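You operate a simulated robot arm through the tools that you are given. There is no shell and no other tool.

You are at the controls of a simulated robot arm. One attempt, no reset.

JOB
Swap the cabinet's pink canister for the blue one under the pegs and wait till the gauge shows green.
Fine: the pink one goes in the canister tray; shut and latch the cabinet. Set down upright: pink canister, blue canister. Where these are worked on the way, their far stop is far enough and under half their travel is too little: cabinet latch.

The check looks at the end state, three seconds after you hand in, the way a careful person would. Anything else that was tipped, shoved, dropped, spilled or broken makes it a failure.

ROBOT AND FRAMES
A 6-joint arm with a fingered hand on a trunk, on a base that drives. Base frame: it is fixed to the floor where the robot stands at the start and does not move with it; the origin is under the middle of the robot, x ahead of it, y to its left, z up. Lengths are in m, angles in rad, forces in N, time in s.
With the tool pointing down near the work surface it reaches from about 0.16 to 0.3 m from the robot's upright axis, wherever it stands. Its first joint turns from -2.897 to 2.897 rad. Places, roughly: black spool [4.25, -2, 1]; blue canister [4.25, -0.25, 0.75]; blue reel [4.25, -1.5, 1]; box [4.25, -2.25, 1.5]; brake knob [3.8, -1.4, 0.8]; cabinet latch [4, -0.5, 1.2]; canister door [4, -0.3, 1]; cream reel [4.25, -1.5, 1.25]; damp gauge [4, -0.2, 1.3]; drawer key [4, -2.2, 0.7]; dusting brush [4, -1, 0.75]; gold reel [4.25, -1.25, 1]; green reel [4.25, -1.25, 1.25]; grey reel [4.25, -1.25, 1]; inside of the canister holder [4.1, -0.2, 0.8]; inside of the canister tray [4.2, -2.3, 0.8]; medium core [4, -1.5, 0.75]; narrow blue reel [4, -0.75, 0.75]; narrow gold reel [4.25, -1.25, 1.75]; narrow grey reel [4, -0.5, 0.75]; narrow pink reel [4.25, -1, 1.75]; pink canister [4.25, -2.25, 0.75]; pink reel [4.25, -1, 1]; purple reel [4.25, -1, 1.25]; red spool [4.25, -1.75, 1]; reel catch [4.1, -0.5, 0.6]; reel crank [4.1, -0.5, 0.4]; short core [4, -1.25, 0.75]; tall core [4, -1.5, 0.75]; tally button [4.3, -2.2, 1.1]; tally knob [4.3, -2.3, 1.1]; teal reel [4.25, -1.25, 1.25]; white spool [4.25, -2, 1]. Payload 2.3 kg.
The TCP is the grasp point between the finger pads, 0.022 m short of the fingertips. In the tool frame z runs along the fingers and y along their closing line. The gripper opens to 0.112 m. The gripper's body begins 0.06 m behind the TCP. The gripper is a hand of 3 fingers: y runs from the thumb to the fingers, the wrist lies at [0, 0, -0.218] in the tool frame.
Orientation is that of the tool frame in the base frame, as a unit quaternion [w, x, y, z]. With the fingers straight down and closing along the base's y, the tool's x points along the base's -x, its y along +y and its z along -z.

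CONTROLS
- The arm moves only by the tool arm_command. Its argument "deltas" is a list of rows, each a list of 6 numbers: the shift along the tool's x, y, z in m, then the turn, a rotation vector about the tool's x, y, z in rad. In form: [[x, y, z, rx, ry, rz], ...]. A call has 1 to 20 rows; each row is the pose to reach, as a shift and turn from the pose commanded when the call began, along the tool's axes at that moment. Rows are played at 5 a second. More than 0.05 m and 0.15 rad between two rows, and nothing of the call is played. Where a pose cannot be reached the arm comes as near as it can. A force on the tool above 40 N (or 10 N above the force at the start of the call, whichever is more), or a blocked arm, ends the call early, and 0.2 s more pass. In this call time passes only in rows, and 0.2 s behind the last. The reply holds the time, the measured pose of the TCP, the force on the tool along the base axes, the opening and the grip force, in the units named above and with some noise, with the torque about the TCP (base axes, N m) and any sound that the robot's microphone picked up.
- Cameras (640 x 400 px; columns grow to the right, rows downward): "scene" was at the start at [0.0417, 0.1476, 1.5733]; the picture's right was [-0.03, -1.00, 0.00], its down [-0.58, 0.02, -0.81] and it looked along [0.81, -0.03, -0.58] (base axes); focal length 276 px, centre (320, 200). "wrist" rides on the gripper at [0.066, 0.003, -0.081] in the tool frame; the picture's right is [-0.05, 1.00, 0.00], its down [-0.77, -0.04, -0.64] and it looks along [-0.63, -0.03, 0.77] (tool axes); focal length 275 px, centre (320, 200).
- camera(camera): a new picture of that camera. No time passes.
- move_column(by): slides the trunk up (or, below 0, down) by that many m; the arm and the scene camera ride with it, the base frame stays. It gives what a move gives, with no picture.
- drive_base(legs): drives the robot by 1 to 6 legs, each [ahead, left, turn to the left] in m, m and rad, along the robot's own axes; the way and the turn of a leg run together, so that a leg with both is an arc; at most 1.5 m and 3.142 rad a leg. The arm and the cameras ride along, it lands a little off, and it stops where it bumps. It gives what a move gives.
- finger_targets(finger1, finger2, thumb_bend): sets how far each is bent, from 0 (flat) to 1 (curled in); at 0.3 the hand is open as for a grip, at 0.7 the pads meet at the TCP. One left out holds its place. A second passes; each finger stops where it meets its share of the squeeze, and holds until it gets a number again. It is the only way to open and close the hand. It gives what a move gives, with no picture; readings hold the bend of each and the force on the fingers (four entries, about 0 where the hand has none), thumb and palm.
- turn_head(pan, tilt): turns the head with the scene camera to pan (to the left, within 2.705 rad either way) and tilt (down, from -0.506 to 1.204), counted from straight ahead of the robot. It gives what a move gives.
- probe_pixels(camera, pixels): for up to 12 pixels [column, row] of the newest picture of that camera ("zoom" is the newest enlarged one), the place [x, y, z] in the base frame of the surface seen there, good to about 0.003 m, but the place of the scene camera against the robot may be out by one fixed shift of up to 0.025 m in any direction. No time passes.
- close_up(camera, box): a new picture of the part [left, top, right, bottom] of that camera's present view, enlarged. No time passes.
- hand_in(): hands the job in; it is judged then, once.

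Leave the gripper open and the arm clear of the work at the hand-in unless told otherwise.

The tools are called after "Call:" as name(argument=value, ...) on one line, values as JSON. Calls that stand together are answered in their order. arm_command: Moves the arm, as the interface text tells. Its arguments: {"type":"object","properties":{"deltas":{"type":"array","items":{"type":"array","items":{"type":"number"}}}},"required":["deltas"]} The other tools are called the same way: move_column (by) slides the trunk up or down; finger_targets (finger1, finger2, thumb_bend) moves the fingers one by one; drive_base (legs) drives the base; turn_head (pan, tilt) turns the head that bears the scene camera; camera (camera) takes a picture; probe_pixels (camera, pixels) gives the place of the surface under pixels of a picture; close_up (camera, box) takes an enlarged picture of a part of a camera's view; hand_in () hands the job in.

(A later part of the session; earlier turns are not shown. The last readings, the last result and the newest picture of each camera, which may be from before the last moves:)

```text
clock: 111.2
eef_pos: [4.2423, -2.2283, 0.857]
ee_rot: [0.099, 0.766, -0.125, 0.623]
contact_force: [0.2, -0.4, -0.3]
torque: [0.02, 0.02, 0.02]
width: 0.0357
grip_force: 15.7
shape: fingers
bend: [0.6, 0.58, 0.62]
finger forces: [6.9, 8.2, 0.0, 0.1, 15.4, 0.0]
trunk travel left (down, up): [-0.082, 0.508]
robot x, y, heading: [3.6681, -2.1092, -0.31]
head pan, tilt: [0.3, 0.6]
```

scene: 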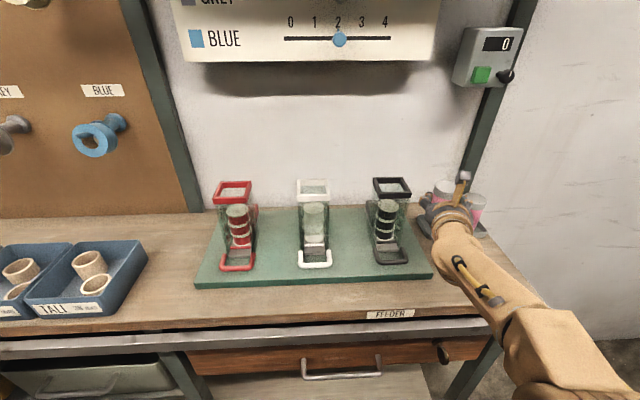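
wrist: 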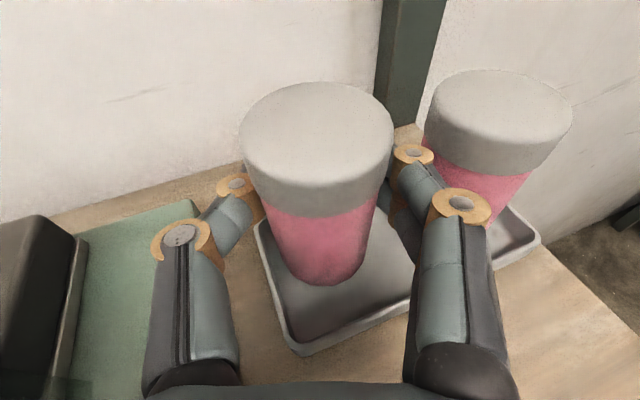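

Call:
move_column(by=-0.002)

```text
clock: 111.7
eef_pos: [4.2431, -2.2288, 0.8545]
ee_rot: [0.099, 0.765, -0.126, 0.624]
contact_force: [0.9, -0.6, 2.9]
torque: [-0.02, -0.01, 0.03]
width: 0.0358
grip_force: 15.8
shape: fingers
bend: [0.6, 0.58, 0.62]
finger forces: [7.3, 8.2, 0.0, 0.0, 15.7, 0.0]
trunk travel left (down, up): [-0.08, 0.51]
robot x, y, heading: [3.6665, -2.111, -0.305]
head pan, tilt: [0.3, 0.6]
```

Contact felt (≈+4 N). I open only slightly: fingers on the old-canister side to 0.53, thumb wider to 0.46.

Call:
finger_targets(finger1=0.53, finger2=0.53, thumb_bend=0.46)

Call:
camera(camera="wrist")

```text
clock: 112.7
eef_pos: [4.2423, -2.229, 0.8556]
ee_rot: [0.099, 0.765, -0.126, 0.623]
contact_force: [-0.8, 0.3, 0.0]
torque: [0.0, 0.01, -0.04]
width: 0.0558
grip_force: 0.1
shape: fingers
bend: [0.53, 0.53, 0.46]
finger forces: [0.0, 0.2, 0.0, 0.0, 0.0, 0.1]
trunk travel left (down, up): [-0.08, 0.51]
robot x, y, heading: [3.6695, -2.1042, -0.305]
head pan, tilt: [0.3, 0.6]
```

```text
taken
```

wrist: 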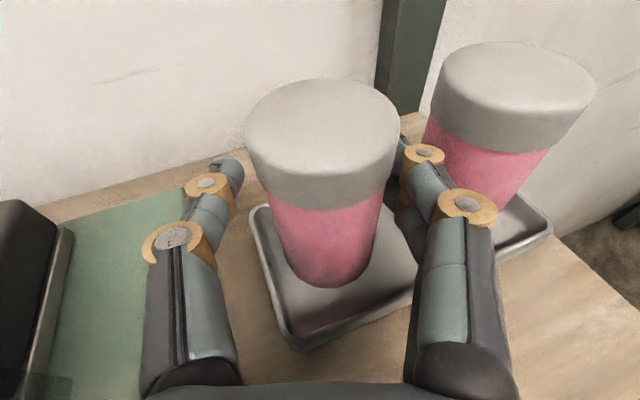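

The canister stands free in the tray. Before retracting I measure the gap between the right knuckle and the old canister, and the canister's new centre.

Call:
probe_pixels(camera="wrist", pixels=[[424, 153], [443, 155], [407, 155], [467, 205], [495, 208], [323, 125], [250, 125], [396, 125], [330, 270], [512, 90], [440, 145], [435, 130]])

Call:
close_up(camera="wrist", box=[360, 100, 520, 240])

```text
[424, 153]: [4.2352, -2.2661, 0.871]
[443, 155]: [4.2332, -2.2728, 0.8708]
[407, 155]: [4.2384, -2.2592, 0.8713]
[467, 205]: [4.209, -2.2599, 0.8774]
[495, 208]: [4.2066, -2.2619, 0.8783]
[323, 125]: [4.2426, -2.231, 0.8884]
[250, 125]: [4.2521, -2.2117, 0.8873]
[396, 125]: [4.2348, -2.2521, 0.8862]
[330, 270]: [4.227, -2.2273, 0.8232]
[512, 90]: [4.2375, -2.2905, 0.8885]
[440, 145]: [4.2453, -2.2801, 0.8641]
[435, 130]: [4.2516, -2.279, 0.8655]
```

```text
2.86 times, centred on (440, 170) of wrist
```

zoom: 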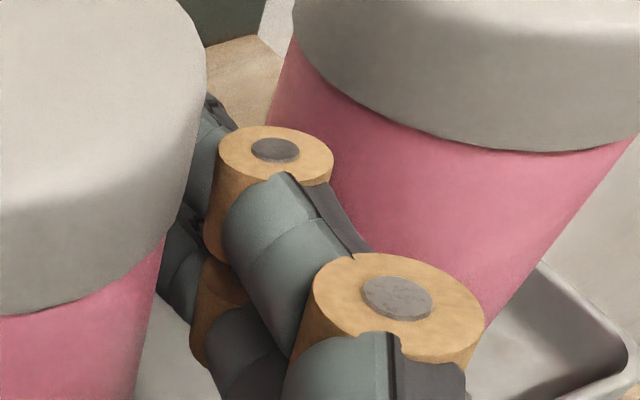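

About 0.008–0.010 m remains to the old canister. I open the fingers a touch more (0.50) so the tips clear our canister's sides.

Call:
finger_targets(finger1=0.5, finger2=0.5, thumb_bend=0.42)

Call:
close_up(camera="wrist", box=[220, 60, 540, 260])

```text
clock: 113.7
eef_pos: [4.2426, -2.2293, 0.8538]
ee_rot: [0.098, 0.766, -0.125, 0.623]
contact_force: [0.7, -0.5, 0.6]
torque: [0.02, -0.01, 0.03]
width: 0.0659
grip_force: 0.0
shape: fingers
bend: [0.5, 0.5, 0.42]
finger forces: [0.1, 0.0, 0.0, 0.1, 0.0, 0.0]
trunk travel left (down, up): [-0.08, 0.51]
robot x, y, heading: [3.6707, -2.1081, -0.306]
head pan, tilt: [0.3, 0.6]
```

```text
2.00 times, centred on (380, 160) of wrist
```

zoom: 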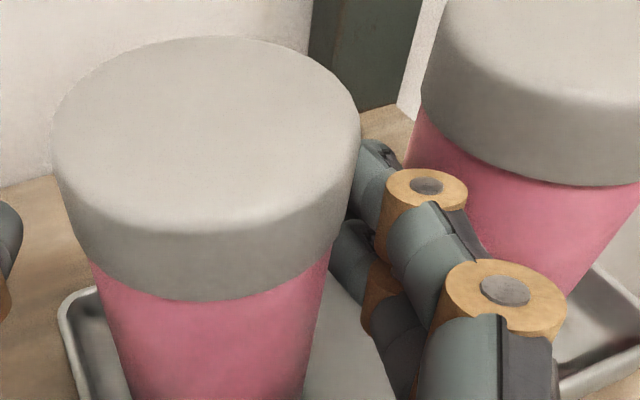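

The tips are clear. I retract horizontally 0.03 m and check nothing moved.

Call:
arm_command(deltas=[[-0.0021, 0, -0.0098, 0, 0, 0], [-0.0041, 0, -0.0196, 0, 0, 0], [-0.0062, 0, -0.0294, 0, 0, 0]])

Call:
camera(camera="wrist")

```text
clock: 114.5
eef_pos: [4.2147, -2.2188, 0.8541]
ee_rot: [0.1, 0.765, -0.127, 0.623]
contact_force: [1.1, 0.3, -0.9]
torque: [-0.02, 0.03, 0.01]
width: 0.066
grip_force: 0.1
shape: fingers
bend: [0.5, 0.5, 0.42]
finger forces: [0.1, 0.0, 0.0, 0.0, 0.0, 0.0]
trunk travel left (down, up): [-0.08, 0.51]
robot x, y, heading: [3.6669, -2.1053, -0.303]
head pan, tilt: [0.3, 0.6]
```

```text
taken
```

wrist: 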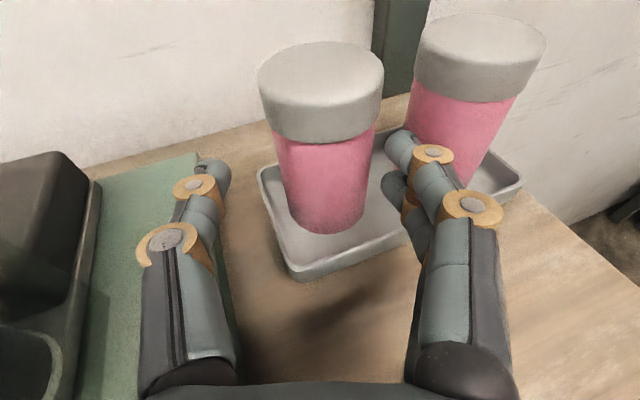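

Our pink canister stands upright in the tray beside the old one. I retract further, then back the base out.

Call:
arm_command(deltas=[[-0.0062, 0, -0.0294, 0, 0, 0], [-0.0124, 0, -0.0587, 0, 0, 0], [-0.0165, 0, -0.0783, 0, 0, 0]])

Call:
drive_base(legs=[[-0.25, 0, 0]])

Call:
move_column(by=0.12)

Call:
turn_head(pan=0.0, tilt=0.5)

Call:
camera(camera="scene")

Call:
camera(camera="wrist")

```text
clock: 115.3
eef_pos: [4.1378, -2.1937, 0.8554]
ee_rot: [0.099, 0.766, -0.126, 0.623]
contact_force: [0.4, 0.2, 0.1]
torque: [0.02, 0.02, 0.01]
width: 0.0661
grip_force: 0.1
shape: fingers
bend: [0.5, 0.5, 0.42]
finger forces: [0.0, 0.0, 0.0, 0.0, 0.0, 0.0]
trunk travel left (down, up): [-0.08, 0.51]
robot x, y, heading: [3.6708, -2.1067, -0.306]
head pan, tilt: [0.3, 0.6]
```

```text
clock: 117.2
eef_pos: [3.8985, -2.1191, 0.8541]
ee_rot: [0.101, 0.766, -0.128, 0.622]
contact_force: [-0.2, 0.3, -0.2]
torque: [0.03, 0.02, 0.0]
width: 0.0662
grip_force: 0.0
shape: fingers
bend: [0.5, 0.5, 0.42]
finger forces: [0.1, 0.0, 0.1, 0.0, 0.0, 0.0]
trunk travel left (down, up): [-0.08, 0.51]
robot x, y, heading: [3.4287, -2.0326, -0.308]
head pan, tilt: [0.3, 0.6]
```

```text
clock: 118.7
eef_pos: [3.8982, -2.1197, 0.9753]
ee_rot: [0.1, 0.766, -0.127, 0.623]
contact_force: [-0.7, 0.1, 0.6]
torque: [0.04, 0.01, 0.0]
width: 0.066
grip_force: 0.0
shape: fingers
bend: [0.5, 0.5, 0.42]
finger forces: [0.1, 0.1, 0.0, 0.0, 0.0, 0.1]
trunk travel left (down, up): [-0.2, 0.39]
robot x, y, heading: [3.4265, -2.0287, -0.309]
head pan, tilt: [0.3, 0.6]
```

```text
clock: 119.5
eef_pos: [3.8979, -2.1176, 0.9748]
ee_rot: [0.1, 0.766, -0.127, 0.623]
contact_force: [-0.4, -0.1, -0.4]
torque: [0.02, -0.01, 0.02]
width: 0.0658
grip_force: 0.0
shape: fingers
bend: [0.5, 0.5, 0.42]
finger forces: [0.0, 0.0, 0.1, 0.1, 0.0, 0.0]
trunk travel left (down, up): [-0.2, 0.39]
robot x, y, heading: [3.4273, -2.0335, -0.309]
head pan, tilt: [0.0, 0.499]
```

```text
taken
```

scene: 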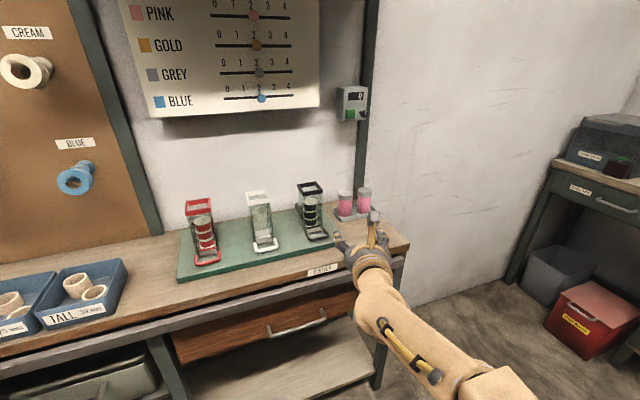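

```text
taken
```

wrist: 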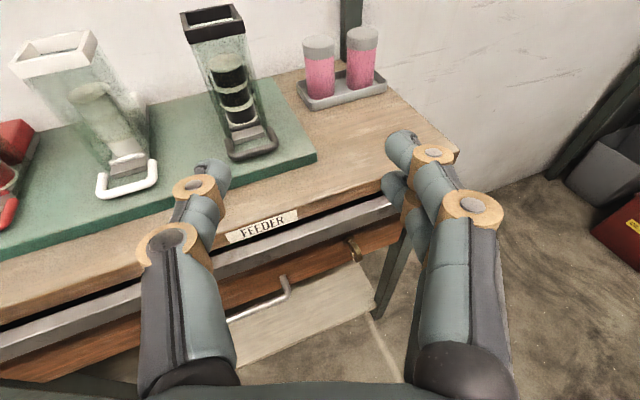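

Both pink canisters stand upright in the tray. Now to the blue one under the pegs: I back off, straighten the heading, and strafe left to about y=-1.2.

Call:
drive_base(legs=[[-0.15, 0, 0], [0, 0, 0.309], [0, 0.85, 0]])

Call:
turn_head(pan=0.1, tilt=0.5)

Call:
camera(camera="scene")

Call:
camera(camera="wrist")

```text
clock: 126.0
eef_pos: [3.7586, -1.0695, 0.974]
ee_rot: [0.003, 0.776, -0.007, 0.631]
contact_force: [0.1, -0.3, 0.0]
torque: [0.02, 0.01, 0.0]
width: 0.0662
grip_force: 0.2
shape: fingers
bend: [0.5, 0.5, 0.42]
finger forces: [0.1, 0.1, 0.0, 0.1, 0.0, 0.1]
trunk travel left (down, up): [-0.2, 0.39]
robot x, y, heading: [3.2847, -1.1303, 0.004]
head pan, tilt: [0.0, 0.499]
```

```text
clock: 126.6
eef_pos: [3.7581, -1.0708, 0.9741]
ee_rot: [0.001, 0.776, -0.005, 0.631]
contact_force: [0.1, -0.5, -0.1]
torque: [0.01, 0.02, 0.03]
width: 0.0657
grip_force: 0.1
shape: fingers
bend: [0.5, 0.5, 0.42]
finger forces: [0.0, 0.0, 0.1, 0.0, 0.1, 0.0]
trunk travel left (down, up): [-0.2, 0.39]
robot x, y, heading: [3.2854, -1.1324, 0.008]
head pan, tilt: [0.099, 0.499]
```

```text
taken
```

scene: 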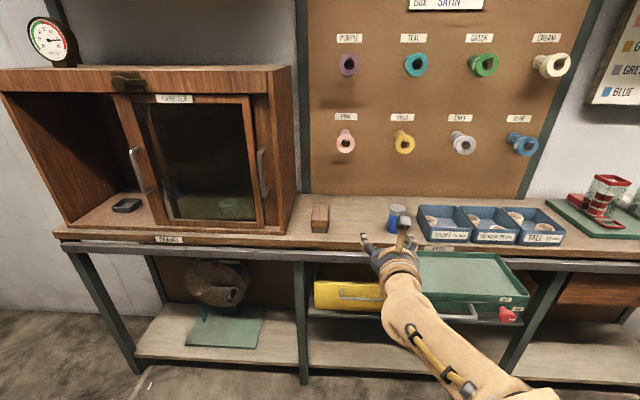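

```text
taken
```

wrist: 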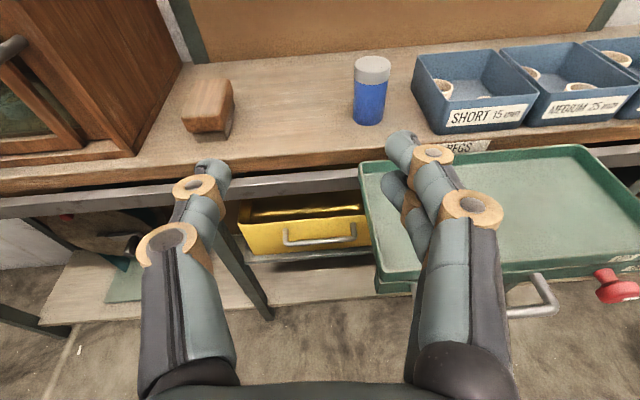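

The blue canister is at wrist (371,90), with the SHORT bin to its right and a wooden brush to its left. I probe them.

Call:
close_up(camera="wrist", box=[180, 30, 460, 170])

Call:
probe_pixels(camera="wrist", pixels=[[372, 65], [372, 78], [370, 100], [369, 120], [355, 100], [388, 95], [413, 70], [428, 130], [418, 95], [232, 95], [210, 130], [400, 150]])

```text
2.29 times, centred on (320, 100) of wrist
```

zoom: 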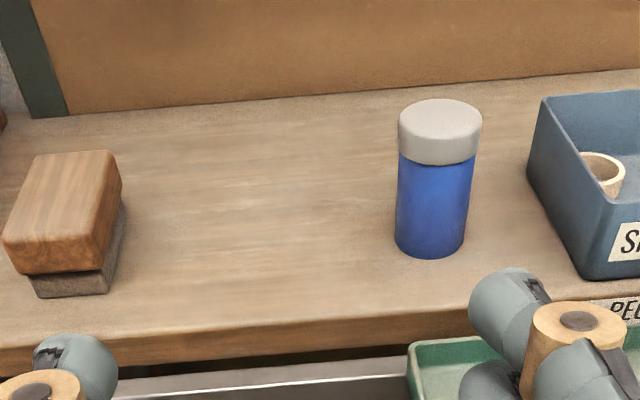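

```text
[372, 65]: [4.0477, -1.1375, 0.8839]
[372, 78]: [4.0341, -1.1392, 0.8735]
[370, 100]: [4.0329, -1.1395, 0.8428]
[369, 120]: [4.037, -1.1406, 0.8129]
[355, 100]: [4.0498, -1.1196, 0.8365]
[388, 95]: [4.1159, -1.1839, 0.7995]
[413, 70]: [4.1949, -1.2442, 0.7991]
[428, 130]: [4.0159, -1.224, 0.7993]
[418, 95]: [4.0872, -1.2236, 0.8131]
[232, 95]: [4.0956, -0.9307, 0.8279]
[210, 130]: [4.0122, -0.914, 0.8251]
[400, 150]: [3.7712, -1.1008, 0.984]
```

Blue canister centre ≈(4.054,-1.140), bench z≈0.799, bin wall at y≈-1.224: enough room for the open hand. I check how far the cart's handle and knob stick out toward the robot body.

Call:
probe_pixels(camera="wrist", pixels=[[545, 300], [520, 312], [618, 285], [400, 285], [450, 275], [375, 190], [365, 170]])

Call:
probe_pixels(camera="scene", pixels=[[470, 318], [508, 315], [360, 296], [430, 290], [345, 305], [397, 300], [125, 205], [140, 170], [105, 160]])

```text
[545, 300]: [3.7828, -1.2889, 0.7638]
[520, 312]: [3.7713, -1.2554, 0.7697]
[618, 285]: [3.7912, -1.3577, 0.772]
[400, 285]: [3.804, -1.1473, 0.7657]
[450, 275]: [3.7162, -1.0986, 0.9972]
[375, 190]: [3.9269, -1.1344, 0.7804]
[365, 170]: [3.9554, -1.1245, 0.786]
```

```text
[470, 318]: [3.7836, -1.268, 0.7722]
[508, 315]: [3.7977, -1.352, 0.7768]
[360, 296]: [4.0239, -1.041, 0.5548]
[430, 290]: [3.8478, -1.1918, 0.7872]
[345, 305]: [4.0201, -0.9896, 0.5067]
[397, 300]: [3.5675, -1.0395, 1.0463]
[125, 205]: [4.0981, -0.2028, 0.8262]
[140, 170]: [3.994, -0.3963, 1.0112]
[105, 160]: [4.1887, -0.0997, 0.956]
```

The cart's handle reaches x≈3.765; with the robot at x≈3.49 its body front stays at ≈3.67. I open the hand, shift right 0.068 m, lower to grip height, and approach.

Call:
finger_targets(finger1=0.3, finger2=0.3, thumb_bend=0.3)

Call:
drive_base(legs=[[0, -0.068, 0]])

Call:
move_column(by=-0.12)

Call:
drive_base(legs=[[0.19, 0, 0]])

Call:
camera(camera="wrist")

Call:
camera(camera="scene")

```text
clock: 127.6
eef_pos: [3.7578, -1.0702, 0.9755]
ee_rot: [0.001, 0.776, -0.006, 0.63]
contact_force: [0.4, 0.5, 0.0]
torque: [-0.01, -0.01, 0.0]
width: 0.1112
grip_force: 0.0
shape: fingers
bend: [0.3, 0.3, 0.3]
finger forces: [0.1, 0.0, 0.0, 0.0, 0.0, 0.1]
trunk travel left (down, up): [-0.2, 0.39]
robot x, y, heading: [3.285, -1.1311, 0.005]
head pan, tilt: [0.099, 0.499]
```

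```text
clock: 128.6
eef_pos: [3.7583, -1.1371, 0.9728]
ee_rot: [0.001, 0.776, -0.006, 0.631]
contact_force: [0.2, 0.1, 1.2]
torque: [0.01, -0.01, -0.01]
width: 0.1113
grip_force: 0.1
shape: fingers
bend: [0.3, 0.3, 0.3]
finger forces: [0.1, 0.0, 0.0, 0.0, 0.0, 0.1]
trunk travel left (down, up): [-0.2, 0.39]
robot x, y, heading: [3.2913, -1.2003, 0.003]
head pan, tilt: [0.099, 0.499]
```

```text
clock: 130.1
eef_pos: [3.7585, -1.1369, 0.8552]
ee_rot: [0.002, 0.776, -0.006, 0.631]
contact_force: [-0.9, 0.6, 0.2]
torque: [0.0, 0.04, 0.0]
width: 0.1112
grip_force: 0.1
shape: fingers
bend: [0.3, 0.3, 0.3]
finger forces: [0.0, 0.1, 0.0, 0.0, 0.0, 0.0]
trunk travel left (down, up): [-0.08, 0.51]
robot x, y, heading: [3.2849, -1.1983, 0.001]
head pan, tilt: [0.099, 0.499]
```

```text
clock: 131.7
eef_pos: [3.9474, -1.1352, 0.8536]
ee_rot: [0.001, 0.776, -0.005, 0.631]
contact_force: [-0.3, -0.1, -0.5]
torque: [0.03, -0.01, -0.02]
width: 0.1111
grip_force: 0.2
shape: fingers
bend: [0.3, 0.3, 0.3]
finger forces: [0.0, 0.0, 0.0, 0.0, 0.0, 0.0]
trunk travel left (down, up): [-0.08, 0.51]
robot x, y, heading: [3.4738, -1.197, 0.006]
head pan, tilt: [0.099, 0.499]
```

```text
taken
```

wrist: 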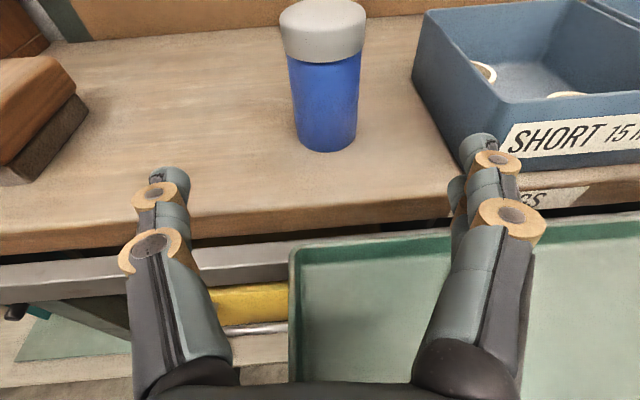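

```text
taken
```

scene: 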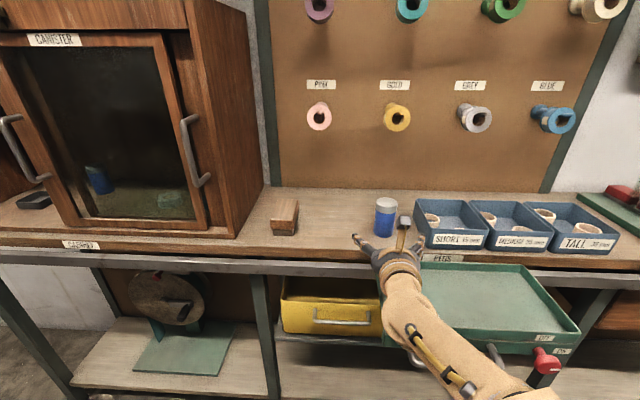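

Straight ahead of the hand now. I probe the canister again and then advance.

Call:
probe_pixels(camera="wrist", pixels=[[323, 20], [324, 45], [325, 100], [326, 140], [294, 100], [356, 100], [415, 70], [485, 130], [470, 150]])

```text
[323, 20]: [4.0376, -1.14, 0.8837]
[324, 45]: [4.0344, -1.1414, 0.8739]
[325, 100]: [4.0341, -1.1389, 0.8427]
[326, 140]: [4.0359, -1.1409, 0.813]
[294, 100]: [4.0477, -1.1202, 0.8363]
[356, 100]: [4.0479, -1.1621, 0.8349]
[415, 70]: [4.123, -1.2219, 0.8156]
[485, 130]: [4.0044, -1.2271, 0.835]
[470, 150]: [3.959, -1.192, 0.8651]
```

Centre ≈(4.0555,-1.141). I advance 0.104 m horizontally with a 0.005 m shift right.

Call:
arm_command(deltas=[[0.0, 0.0045, 0.0, 0, 0, 0], [0.0061, 0.0045, 0.0294, 0, 0, 0], [0.0122, 0.0045, 0.0587, 0, 0, 0], [0.0173, 0.0045, 0.0832, 0, 0, 0], [0.0212, 0.0045, 0.1018, 0, 0, 0]])

Call:
camera(camera="wrist")

```text
clock: 132.9
eef_pos: [4.0514, -1.1429, 0.8546]
ee_rot: [0.001, 0.776, -0.006, 0.631]
contact_force: [-0.9, 0.6, 0.4]
torque: [0.01, -0.02, 0.02]
width: 0.111
grip_force: 0.0
shape: fingers
bend: [0.3, 0.3, 0.3]
finger forces: [0.0, 0.0, 0.0, 0.1, 0.1, 0.1]
trunk travel left (down, up): [-0.08, 0.51]
robot x, y, heading: [3.4758, -1.1988, 0.01]
head pan, tilt: [0.099, 0.499]
```

```text
taken
```

wrist: 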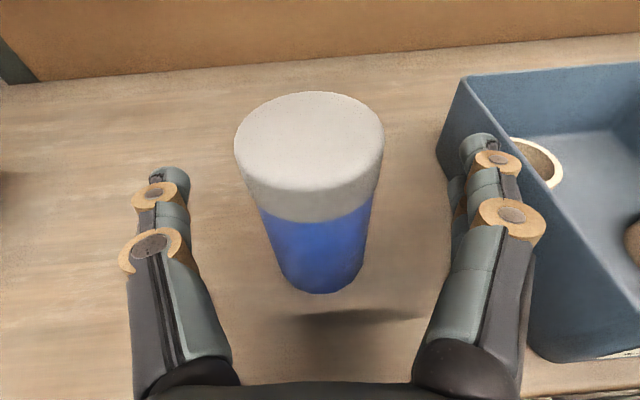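

The canister is between the fingers with no contact. I close the hand.

Call:
finger_targets(finger1=0.7, finger2=0.7, thumb_bend=0.7)

Call:
camera(camera="wrist")

```text
clock: 133.9
eef_pos: [4.0508, -1.1427, 0.8543]
ee_rot: [0.002, 0.776, -0.007, 0.631]
contact_force: [0.2, 0.4, 0.3]
torque: [-0.01, -0.01, -0.02]
width: 0.0333
grip_force: 14.7
shape: fingers
bend: [0.6, 0.58, 0.63]
finger forces: [6.7, 7.6, 0.0, 0.1, 15.2, 0.0]
trunk travel left (down, up): [-0.08, 0.51]
robot x, y, heading: [3.4751, -1.1981, 0.01]
head pan, tilt: [0.099, 0.499]
```

```text
taken
```

wrist: 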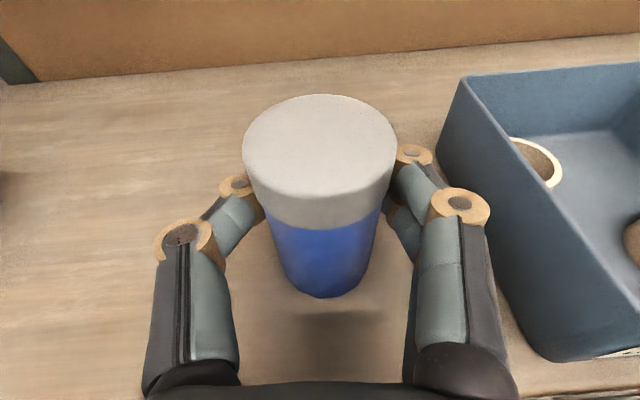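

Grip 15 N. I lift 0.08 m with the trunk and check it hangs upright.

Call:
move_column(by=0.08)

Call:
camera(camera="wrist")

Call:
probe_pixels(camera="wrist", pixels=[[320, 140], [320, 110], [320, 170], [255, 140], [385, 140], [326, 245], [322, 285]])

```text
clock: 135.1
eef_pos: [4.0512, -1.1423, 0.9343]
ee_rot: [0.0, 0.776, -0.004, 0.631]
contact_force: [0.1, -0.2, -0.9]
torque: [-0.02, 0.0, 0.02]
width: 0.0331
grip_force: 14.7
shape: fingers
bend: [0.6, 0.58, 0.63]
finger forces: [6.4, 7.6, 0.0, 0.0, 15.0, 0.0]
trunk travel left (down, up): [-0.16, 0.43]
robot x, y, heading: [3.4731, -1.1985, 0.002]
head pan, tilt: [0.099, 0.499]
```

```text
taken
```

wrist: 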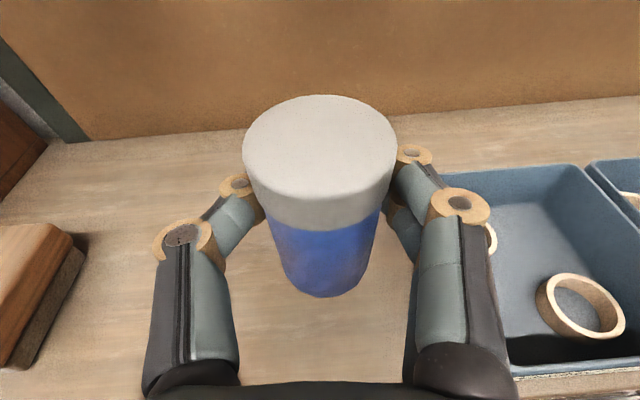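

```text
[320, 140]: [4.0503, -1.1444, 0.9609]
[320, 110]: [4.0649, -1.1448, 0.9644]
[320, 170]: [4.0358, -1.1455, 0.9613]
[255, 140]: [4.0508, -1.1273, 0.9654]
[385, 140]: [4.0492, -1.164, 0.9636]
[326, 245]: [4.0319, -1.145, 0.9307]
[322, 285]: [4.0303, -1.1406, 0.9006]
```

Upright and centred. I retract the arm 0.1 m, back the base off to x≈3.2 and strafe left 0.9 m to the cabinet.

Call:
arm_command(deltas=[[-0.0061, 0, -0.0294, 0, 0, 0], [-0.0122, 0, -0.0587, 0, 0, 0], [-0.0204, 0, -0.0979, 0, 0, 0]])

Call:
drive_base(legs=[[-0.25, 0, 0], [0, 0.9, 0]])

Call:
turn_head(pan=0.15, tilt=0.5)

Call:
camera(camera="scene")

Call:
camera(camera="wrist")

```text
clock: 135.8
eef_pos: [3.9526, -1.1425, 0.9375]
ee_rot: [0.002, 0.776, -0.006, 0.631]
contact_force: [0.9, 0.0, -0.9]
torque: [0.0, 0.01, 0.0]
width: 0.0328
grip_force: 14.2
shape: fingers
bend: [0.6, 0.58, 0.63]
finger forces: [6.4, 7.5, 0.0, 0.0, 14.9, 0.0]
trunk travel left (down, up): [-0.16, 0.43]
robot x, y, heading: [3.471, -1.2004, 0.003]
head pan, tilt: [0.099, 0.499]
```

```text
clock: 142.0
eef_pos: [3.7, -0.2323, 0.9355]
ee_rot: [0.001, 0.777, -0.006, 0.63]
contact_force: [0.1, 0.0, -1.2]
torque: [-0.03, 0.02, 0.0]
width: 0.0328
grip_force: 14.2
shape: fingers
bend: [0.61, 0.58, 0.63]
finger forces: [6.4, 7.5, 0.0, 0.1, 14.8, 0.1]
trunk travel left (down, up): [-0.16, 0.43]
robot x, y, heading: [3.2224, -0.2899, 0.008]
head pan, tilt: [0.099, 0.499]
```

```text
clock: 142.7
eef_pos: [3.6995, -0.2317, 0.9364]
ee_rot: [0.001, 0.776, -0.006, 0.631]
contact_force: [0.4, 0.2, -0.9]
torque: [0.0, 0.0, 0.02]
width: 0.0328
grip_force: 13.8
shape: fingers
bend: [0.61, 0.58, 0.63]
finger forces: [6.4, 7.5, 0.0, 0.0, 14.9, 0.0]
trunk travel left (down, up): [-0.16, 0.43]
robot x, y, heading: [3.2212, -0.2924, 0.007]
head pan, tilt: [0.15, 0.499]
```

```text
taken
```

scene: 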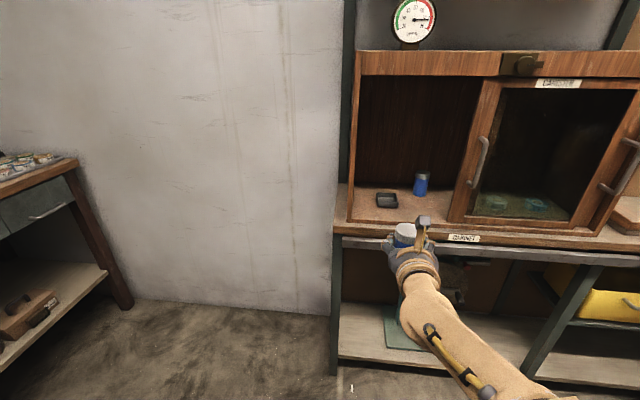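

```text
taken
```

wrist: 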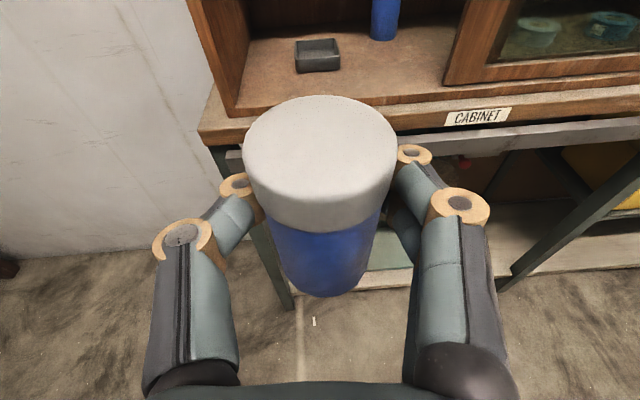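

The empty holder is straight ahead at wrist (318,55). I measure it from here.

Call:
close_up(camera="wrist", box=[270, 20, 410, 100])

Call:
probe_pixels(camera="zoom", pixels=[[115, 105], [310, 85], [118, 165], [315, 150], [215, 160], [215, 130], [215, 95], [215, 200], [520, 60], [105, 130], [320, 120]])

Call:
drive_base(legs=[[0.26, 0, 0]])

Call:
camera(camera="wrist")

```text
4.57 times, centred on (340, 60) of wrist
```

zoom: 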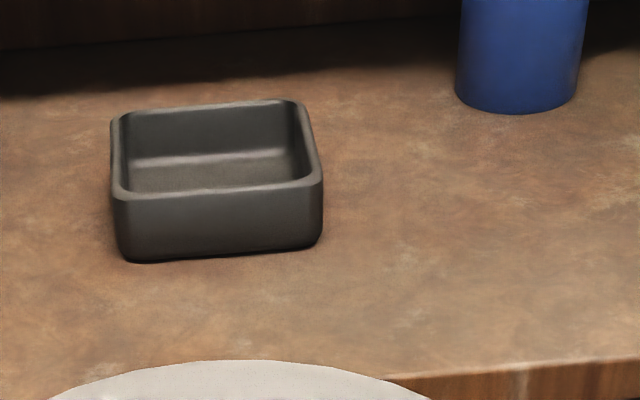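

```text
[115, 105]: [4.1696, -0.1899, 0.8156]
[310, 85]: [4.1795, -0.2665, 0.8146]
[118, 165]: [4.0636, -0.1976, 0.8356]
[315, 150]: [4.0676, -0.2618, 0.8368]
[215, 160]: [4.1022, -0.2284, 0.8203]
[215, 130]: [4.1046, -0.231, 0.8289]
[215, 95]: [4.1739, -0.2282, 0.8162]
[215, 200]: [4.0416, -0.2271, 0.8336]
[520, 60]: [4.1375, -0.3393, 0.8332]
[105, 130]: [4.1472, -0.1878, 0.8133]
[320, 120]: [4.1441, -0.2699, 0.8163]
```

```text
clock: 144.5
eef_pos: [3.9603, -0.2306, 0.9375]
ee_rot: [0.0, 0.776, -0.004, 0.631]
contact_force: [0.0, 0.1, -1.0]
torque: [0.0, -0.03, -0.01]
width: 0.0329
grip_force: 14.2
shape: fingers
bend: [0.61, 0.58, 0.63]
finger forces: [6.3, 7.5, 0.0, 0.0, 14.7, 0.1]
trunk travel left (down, up): [-0.16, 0.43]
robot x, y, heading: [3.4812, -0.288, 0.006]
head pan, tilt: [0.15, 0.499]
```

```text
taken
```

wrist: 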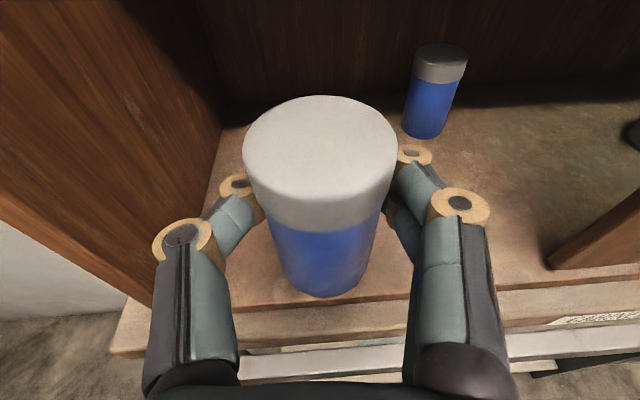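

Holder centre ≈(4.073,-0.230), floor z≈0.8205, inside about 0.056 m wide. I drive 0.03 m closer and re-measure the held canister's lid centre.

Call:
drive_base(legs=[[0.03, 0, 0]])

Call:
camera(camera="wrist")

Call:
probe_pixels(camera="wrist", pixels=[[252, 145], [388, 145], [320, 105], [320, 145], [320, 180], [437, 60], [437, 100], [326, 250]])

```text
clock: 145.4
eef_pos: [3.9911, -0.2299, 0.9358]
ee_rot: [0.002, 0.776, -0.005, 0.631]
contact_force: [0.3, -0.2, -0.4]
torque: [0.01, 0.0, -0.04]
width: 0.0327
grip_force: 14.3
shape: fingers
bend: [0.61, 0.58, 0.63]
finger forces: [6.3, 7.6, 0.0, 0.0, 14.8, 0.0]
trunk travel left (down, up): [-0.16, 0.43]
robot x, y, heading: [3.5135, -0.2924, 0.008]
head pan, tilt: [0.15, 0.499]
```

```text
taken
```

wrist: 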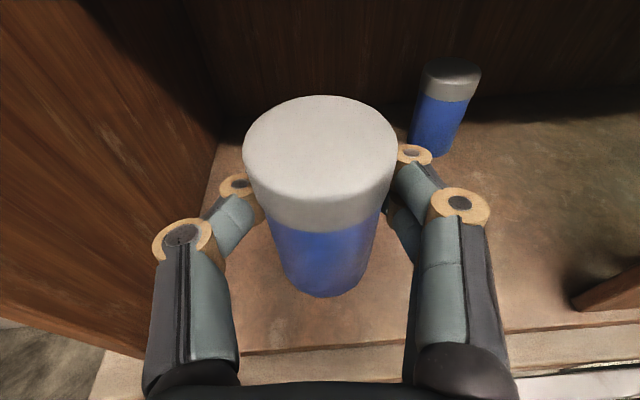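

```text
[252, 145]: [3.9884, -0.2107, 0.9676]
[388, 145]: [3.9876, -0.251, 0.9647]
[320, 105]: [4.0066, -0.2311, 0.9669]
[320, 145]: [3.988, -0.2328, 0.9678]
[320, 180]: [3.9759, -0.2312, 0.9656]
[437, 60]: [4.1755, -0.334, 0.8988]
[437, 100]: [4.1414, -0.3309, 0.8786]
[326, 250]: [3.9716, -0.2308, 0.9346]
```

The held canister's centre ≈(3.9915,-0.231). I move it 0.081 m ahead over the holder.

Call:
arm_command(deltas=[[0.0055, -0.0016, 0.0266, 0, 0, 0], [0.011, -0.0016, 0.0532, 0, 0, 0], [0.0166, -0.0016, 0.0798, 0, 0, 0]])

Call:
camera(camera="wrist")

```text
clock: 146.2
eef_pos: [4.0741, -0.2284, 0.9368]
ee_rot: [0.0, 0.776, -0.004, 0.631]
contact_force: [0.6, -0.3, -1.3]
torque: [-0.03, 0.05, 0.01]
width: 0.0326
grip_force: 14.0
shape: fingers
bend: [0.61, 0.58, 0.63]
finger forces: [6.4, 7.4, 0.0, 0.0, 14.6, 0.1]
trunk travel left (down, up): [-0.16, 0.43]
robot x, y, heading: [3.5144, -0.2891, 0.01]
head pan, tilt: [0.15, 0.499]
```

```text
taken
```

wrist: 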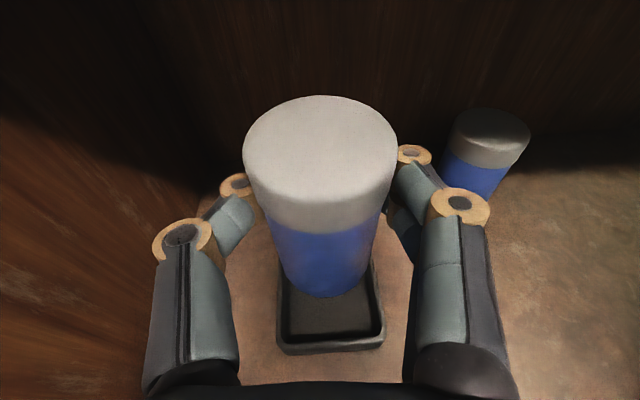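

The holder shows below the canister, slightly to the right. I probe its edges to correct the lateral alignment.

Call:
close_up(camera="wrist", box=[250, 230, 410, 370])

Call:
probe_pixels(camera="zoom", pixels=[[110, 330], [375, 315], [240, 330], [240, 355], [90, 200], [385, 180], [125, 230], [350, 230], [240, 280], [240, 200], [115, 260], [370, 250]])

```text
2.86 times, centred on (330, 300) of wrist
```

zoom: 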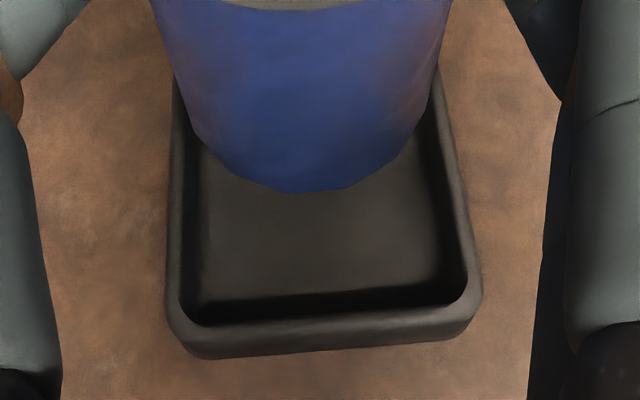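

```text
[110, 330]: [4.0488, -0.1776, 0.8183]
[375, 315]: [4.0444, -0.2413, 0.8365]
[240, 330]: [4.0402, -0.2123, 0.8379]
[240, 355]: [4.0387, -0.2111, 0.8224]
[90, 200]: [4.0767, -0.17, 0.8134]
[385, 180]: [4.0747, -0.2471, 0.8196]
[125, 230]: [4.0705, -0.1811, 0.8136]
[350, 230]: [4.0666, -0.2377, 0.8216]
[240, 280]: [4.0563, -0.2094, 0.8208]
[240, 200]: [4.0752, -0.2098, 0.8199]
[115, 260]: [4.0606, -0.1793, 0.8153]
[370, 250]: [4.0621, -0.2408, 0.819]
```

Holder centre by this view ≈(4.072,-0.232), canister ≈(4.074,-0.230). I nudge 2 mm right and 1 mm back, then lower 0.05 m with the trunk.

Call:
arm_command(deltas=[[-0.0002, 0.002, -0.001, 0, 0, 0]])

Call:
move_column(by=-0.035)

Call:
camera(camera="wrist")

Call:
close_up(camera="wrist", box=[220, 220, 420, 380])

```text
clock: 146.6
eef_pos: [4.072, -0.2312, 0.9368]
ee_rot: [0.002, 0.776, -0.006, 0.63]
contact_force: [0.0, 0.3, -0.7]
torque: [0.01, -0.02, 0.03]
width: 0.0327
grip_force: 13.9
shape: fingers
bend: [0.61, 0.58, 0.63]
finger forces: [6.1, 7.4, 0.0, 0.0, 14.5, 0.0]
trunk travel left (down, up): [-0.16, 0.43]
robot x, y, heading: [3.5109, -0.2884, 0.008]
head pan, tilt: [0.15, 0.499]
```

```text
clock: 147.4
eef_pos: [4.0714, -0.2315, 0.902]
ee_rot: [0.001, 0.776, -0.005, 0.631]
contact_force: [-1.1, -0.2, -0.1]
torque: [0.0, 0.04, 0.0]
width: 0.0327
grip_force: 13.8
shape: fingers
bend: [0.61, 0.58, 0.63]
finger forces: [6.2, 7.5, 0.0, 0.1, 14.6, 0.0]
trunk travel left (down, up): [-0.125, 0.465]
robot x, y, heading: [3.5163, -0.2897, 0.008]
head pan, tilt: [0.15, 0.499]
```

```text
taken
```

wrist: 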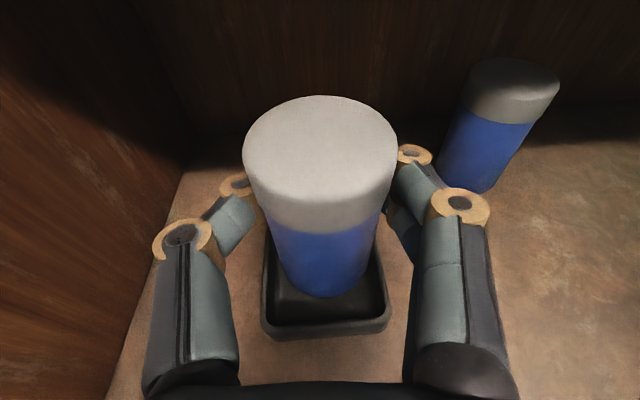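

```text
2.50 times, centred on (320, 300) of wrist
```

zoom: 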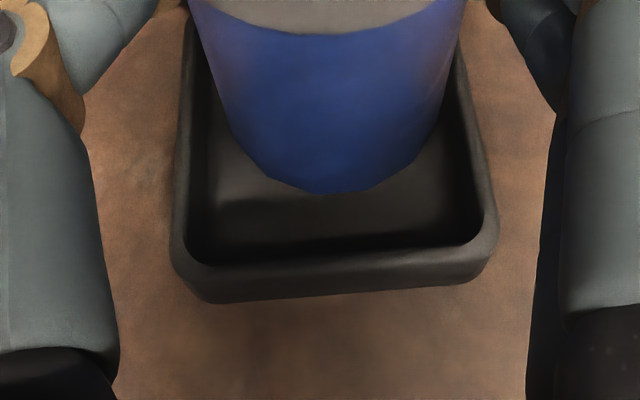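

Well centred, 9 mm above the rim. I lower 0.02 m and then feel for the floor.

Call:
move_column(by=-0.02)

Call:
move_column(by=-0.004)

Call:
camera(camera="wrist")

```text
clock: 148.0
eef_pos: [4.0721, -0.2312, 0.8819]
ee_rot: [0.001, 0.776, -0.005, 0.631]
contact_force: [-0.1, -0.2, -1.0]
torque: [-0.01, -0.02, 0.0]
width: 0.0325
grip_force: 13.9
shape: fingers
bend: [0.61, 0.58, 0.63]
finger forces: [6.2, 7.4, 0.0, 0.0, 14.6, 0.1]
trunk travel left (down, up): [-0.105, 0.485]
robot x, y, heading: [3.5141, -0.2811, 0.008]
head pan, tilt: [0.15, 0.499]
```

```text
clock: 148.6
eef_pos: [4.0722, -0.2302, 0.8772]
ee_rot: [0.002, 0.776, -0.005, 0.631]
contact_force: [-0.2, -1.1, -0.7]
torque: [-0.01, 0.0, 0.01]
width: 0.0328
grip_force: 14.4
shape: fingers
bend: [0.61, 0.58, 0.63]
finger forces: [6.2, 7.4, 0.0, 0.1, 14.6, 0.1]
trunk travel left (down, up): [-0.101, 0.489]
robot x, y, heading: [3.5132, -0.2895, 0.008]
head pan, tilt: [0.15, 0.499]
```

```text
taken
```

wrist: 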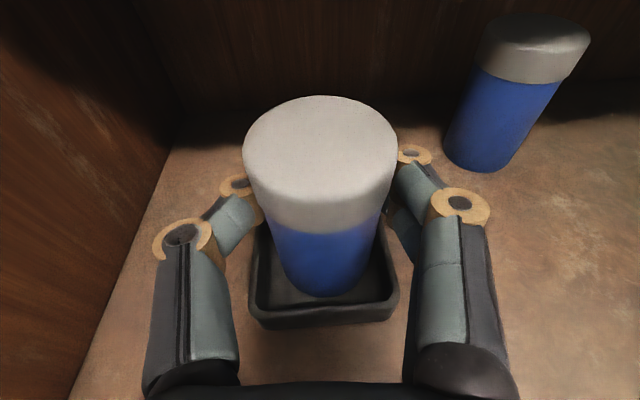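

It is going into the holder squarely. Two more small steps for contact.

Call:
move_column(by=-0.002)

Call:
move_column(by=-0.002)

```text
clock: 149.1
eef_pos: [4.0713, -0.231, 0.8758]
ee_rot: [0.001, 0.776, -0.005, 0.631]
contact_force: [-0.5, 0.4, -1.2]
torque: [-0.01, -0.02, 0.0]
width: 0.0326
grip_force: 14.3
shape: fingers
bend: [0.61, 0.58, 0.63]
finger forces: [6.2, 7.3, 0.0, 0.0, 14.6, 0.1]
trunk travel left (down, up): [-0.099, 0.491]
robot x, y, heading: [3.5137, -0.2883, 0.01]
head pan, tilt: [0.15, 0.499]
```

```text
clock: 149.6
eef_pos: [4.0705, -0.232, 0.8731]
ee_rot: [0.001, 0.776, -0.005, 0.631]
contact_force: [0.2, 0.1, 2.0]
torque: [-0.06, 0.02, 0.04]
width: 0.0327
grip_force: 15.1
shape: fingers
bend: [0.61, 0.59, 0.63]
finger forces: [6.7, 7.4, 0.1, 0.1, 15.1, 0.1]
trunk travel left (down, up): [-0.097, 0.493]
robot x, y, heading: [3.5113, -0.2815, 0.007]
head pan, tilt: [0.15, 0.499]
```

Contact. I release: first slightly, then fully.

Call:
finger_targets(finger1=0.5, finger2=0.5, thumb_bend=0.5)

Call:
finger_targets(finger1=0.3, finger2=0.3, thumb_bend=0.3)

Call:
camera(camera="wrist")

```text
clock: 150.6
eef_pos: [4.0698, -0.2305, 0.8739]
ee_rot: [0.001, 0.776, -0.005, 0.631]
contact_force: [0.6, -0.1, -0.6]
torque: [0.03, -0.02, -0.01]
width: 0.0544
grip_force: 0.0
shape: fingers
bend: [0.5, 0.5, 0.5]
finger forces: [0.0, 0.1, 0.0, 0.0, 0.1, 0.0]
trunk travel left (down, up): [-0.097, 0.493]
robot x, y, heading: [3.5127, -0.2875, 0.011]
head pan, tilt: [0.15, 0.499]
```

```text
clock: 151.6
eef_pos: [4.0719, -0.2311, 0.8723]
ee_rot: [0.002, 0.776, -0.006, 0.631]
contact_force: [-0.4, -0.4, 0.0]
torque: [-0.03, 0.0, 0.01]
width: 0.111
grip_force: 0.1
shape: fingers
bend: [0.3, 0.3, 0.3]
finger forces: [0.0, 0.1, 0.0, 0.1, 0.0, 0.1]
trunk travel left (down, up): [-0.097, 0.493]
robot x, y, heading: [3.5122, -0.2913, 0.009]
head pan, tilt: [0.15, 0.499]
```

```text
taken
```

wrist: 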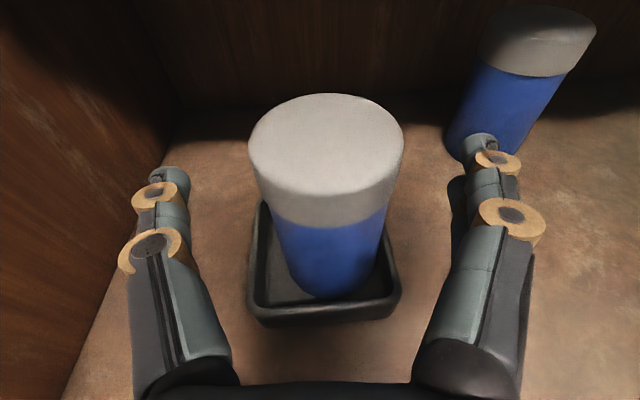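

The blue canister stands upright in the holder. I retract straight back.

Call:
arm_command(deltas=[[-0.0041, 0, -0.0196, 0, 0, 0], [-0.0102, 0, -0.049, 0, 0, 0], [-0.0163, 0, -0.0783, 0, 0, 0], [-0.0225, 0, -0.108, 0, 0, 0]])

Call:
drive_base(legs=[[-0.15, 0, 0]])

Call:
camera(camera="wrist")

Call:
camera(camera="scene")

```text
clock: 152.6
eef_pos: [3.9595, -0.2285, 0.8742]
ee_rot: [0.0, 0.776, -0.004, 0.631]
contact_force: [0.0, 0.4, 0.3]
torque: [0.03, -0.02, -0.01]
width: 0.1113
grip_force: 0.0
shape: fingers
bend: [0.3, 0.3, 0.3]
finger forces: [0.1, 0.1, 0.0, 0.0, 0.1, 0.1]
trunk travel left (down, up): [-0.097, 0.493]
robot x, y, heading: [3.5109, -0.2856, 0.009]
head pan, tilt: [0.15, 0.499]
```

```text
clock: 154.0
eef_pos: [3.8091, -0.2297, 0.8739]
ee_rot: [0.001, 0.776, -0.005, 0.631]
contact_force: [-0.1, -0.2, 0.2]
torque: [-0.01, -0.01, -0.01]
width: 0.111
grip_force: 0.0
shape: fingers
bend: [0.3, 0.3, 0.3]
finger forces: [0.1, 0.1, 0.0, 0.1, 0.1, 0.1]
trunk travel left (down, up): [-0.097, 0.493]
robot x, y, heading: [3.3586, -0.2928, 0.01]
head pan, tilt: [0.15, 0.499]
```

```text
taken
```

wrist: 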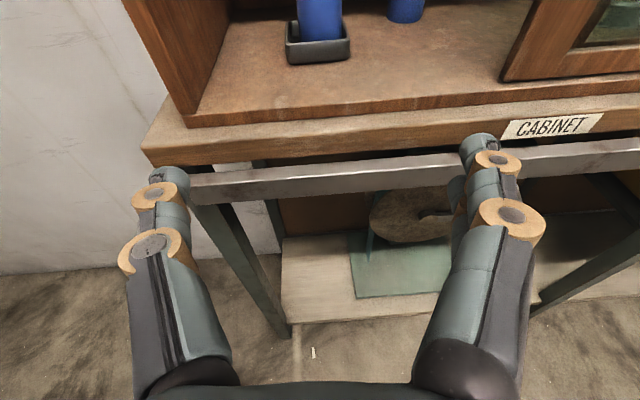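

```text
taken
```

scene: 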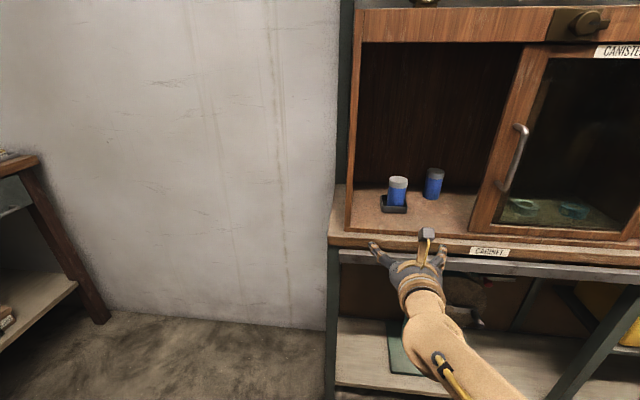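

Blue stands in the holder with the decoy untouched behind it. Next the door: I raise the trunk to handle height, level the hand, and shift right to the handle.

Call:
move_column(by=0.16)

Call:
arm_command(deltas=[[0, 0, 0, 0, 0.1, 0], [0, 0, 0, 0, 0.2, 0]])

Call:
drive_base(legs=[[0, -0.197, 0]])

Call:
camera(camera="wrist")

Call:
camera(camera="scene")

```text
clock: 155.8
eef_pos: [3.8092, -0.2306, 1.0331]
ee_rot: [0.001, 0.776, -0.005, 0.631]
contact_force: [0.0, -0.4, -0.3]
torque: [0.03, 0.0, 0.02]
width: 0.1113
grip_force: 0.0
shape: fingers
bend: [0.3, 0.3, 0.3]
finger forces: [0.0, 0.0, 0.0, 0.0, 0.1, 0.0]
trunk travel left (down, up): [-0.257, 0.333]
robot x, y, heading: [3.3624, -0.289, 0.008]
head pan, tilt: [0.15, 0.499]
```

```text
clock: 156.4
eef_pos: [3.81, -0.2295, 1.0336]
ee_rot: [0.001, 0.709, -0.005, 0.706]
contact_force: [0.3, 0.0, 0.0]
torque: [-0.01, -0.03, 0.05]
width: 0.1112
grip_force: 0.1
shape: fingers
bend: [0.3, 0.3, 0.3]
finger forces: [0.0, 0.0, 0.0, 0.0, 0.1, 0.1]
trunk travel left (down, up): [-0.257, 0.333]
robot x, y, heading: [3.3606, -0.2856, 0.008]
head pan, tilt: [0.15, 0.499]
```

```text
clock: 158.0
eef_pos: [3.8116, -0.4308, 1.0324]
ee_rot: [0.003, 0.708, -0.005, 0.706]
contact_force: [-0.3, -0.7, -0.1]
torque: [0.01, 0.0, 0.02]
width: 0.1113
grip_force: 0.0
shape: fingers
bend: [0.3, 0.3, 0.3]
finger forces: [0.0, 0.0, 0.0, 0.0, 0.0, 0.0]
trunk travel left (down, up): [-0.257, 0.333]
robot x, y, heading: [3.3627, -0.4857, 0.003]
head pan, tilt: [0.15, 0.499]
```

```text
taken
```

wrist: 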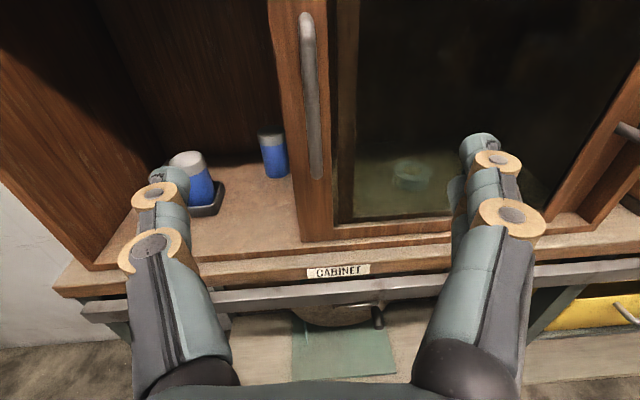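

```text
taken
```

scene: 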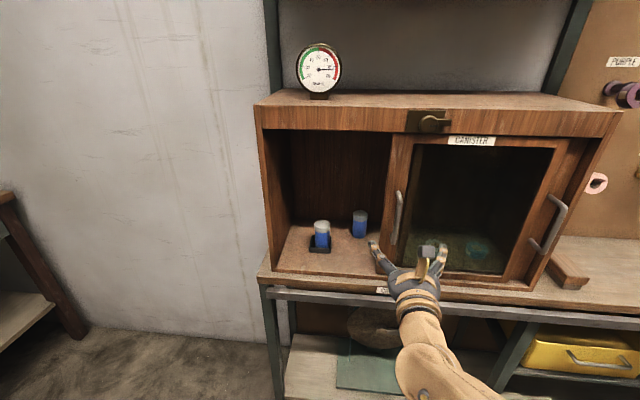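

The handle shows at wrist (310,95). I probe it for the approach.

Call:
probe_pixels(camera="wrist", pixels=[[308, 50], [310, 90], [314, 130], [317, 165], [306, 30], [318, 175], [290, 100], [330, 100]])

```text
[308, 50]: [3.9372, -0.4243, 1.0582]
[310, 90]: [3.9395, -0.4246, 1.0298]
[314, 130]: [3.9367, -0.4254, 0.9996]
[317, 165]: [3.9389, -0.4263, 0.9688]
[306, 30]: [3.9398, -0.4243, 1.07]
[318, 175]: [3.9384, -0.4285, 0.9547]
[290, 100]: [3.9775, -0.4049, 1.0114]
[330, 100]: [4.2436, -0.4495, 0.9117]
```

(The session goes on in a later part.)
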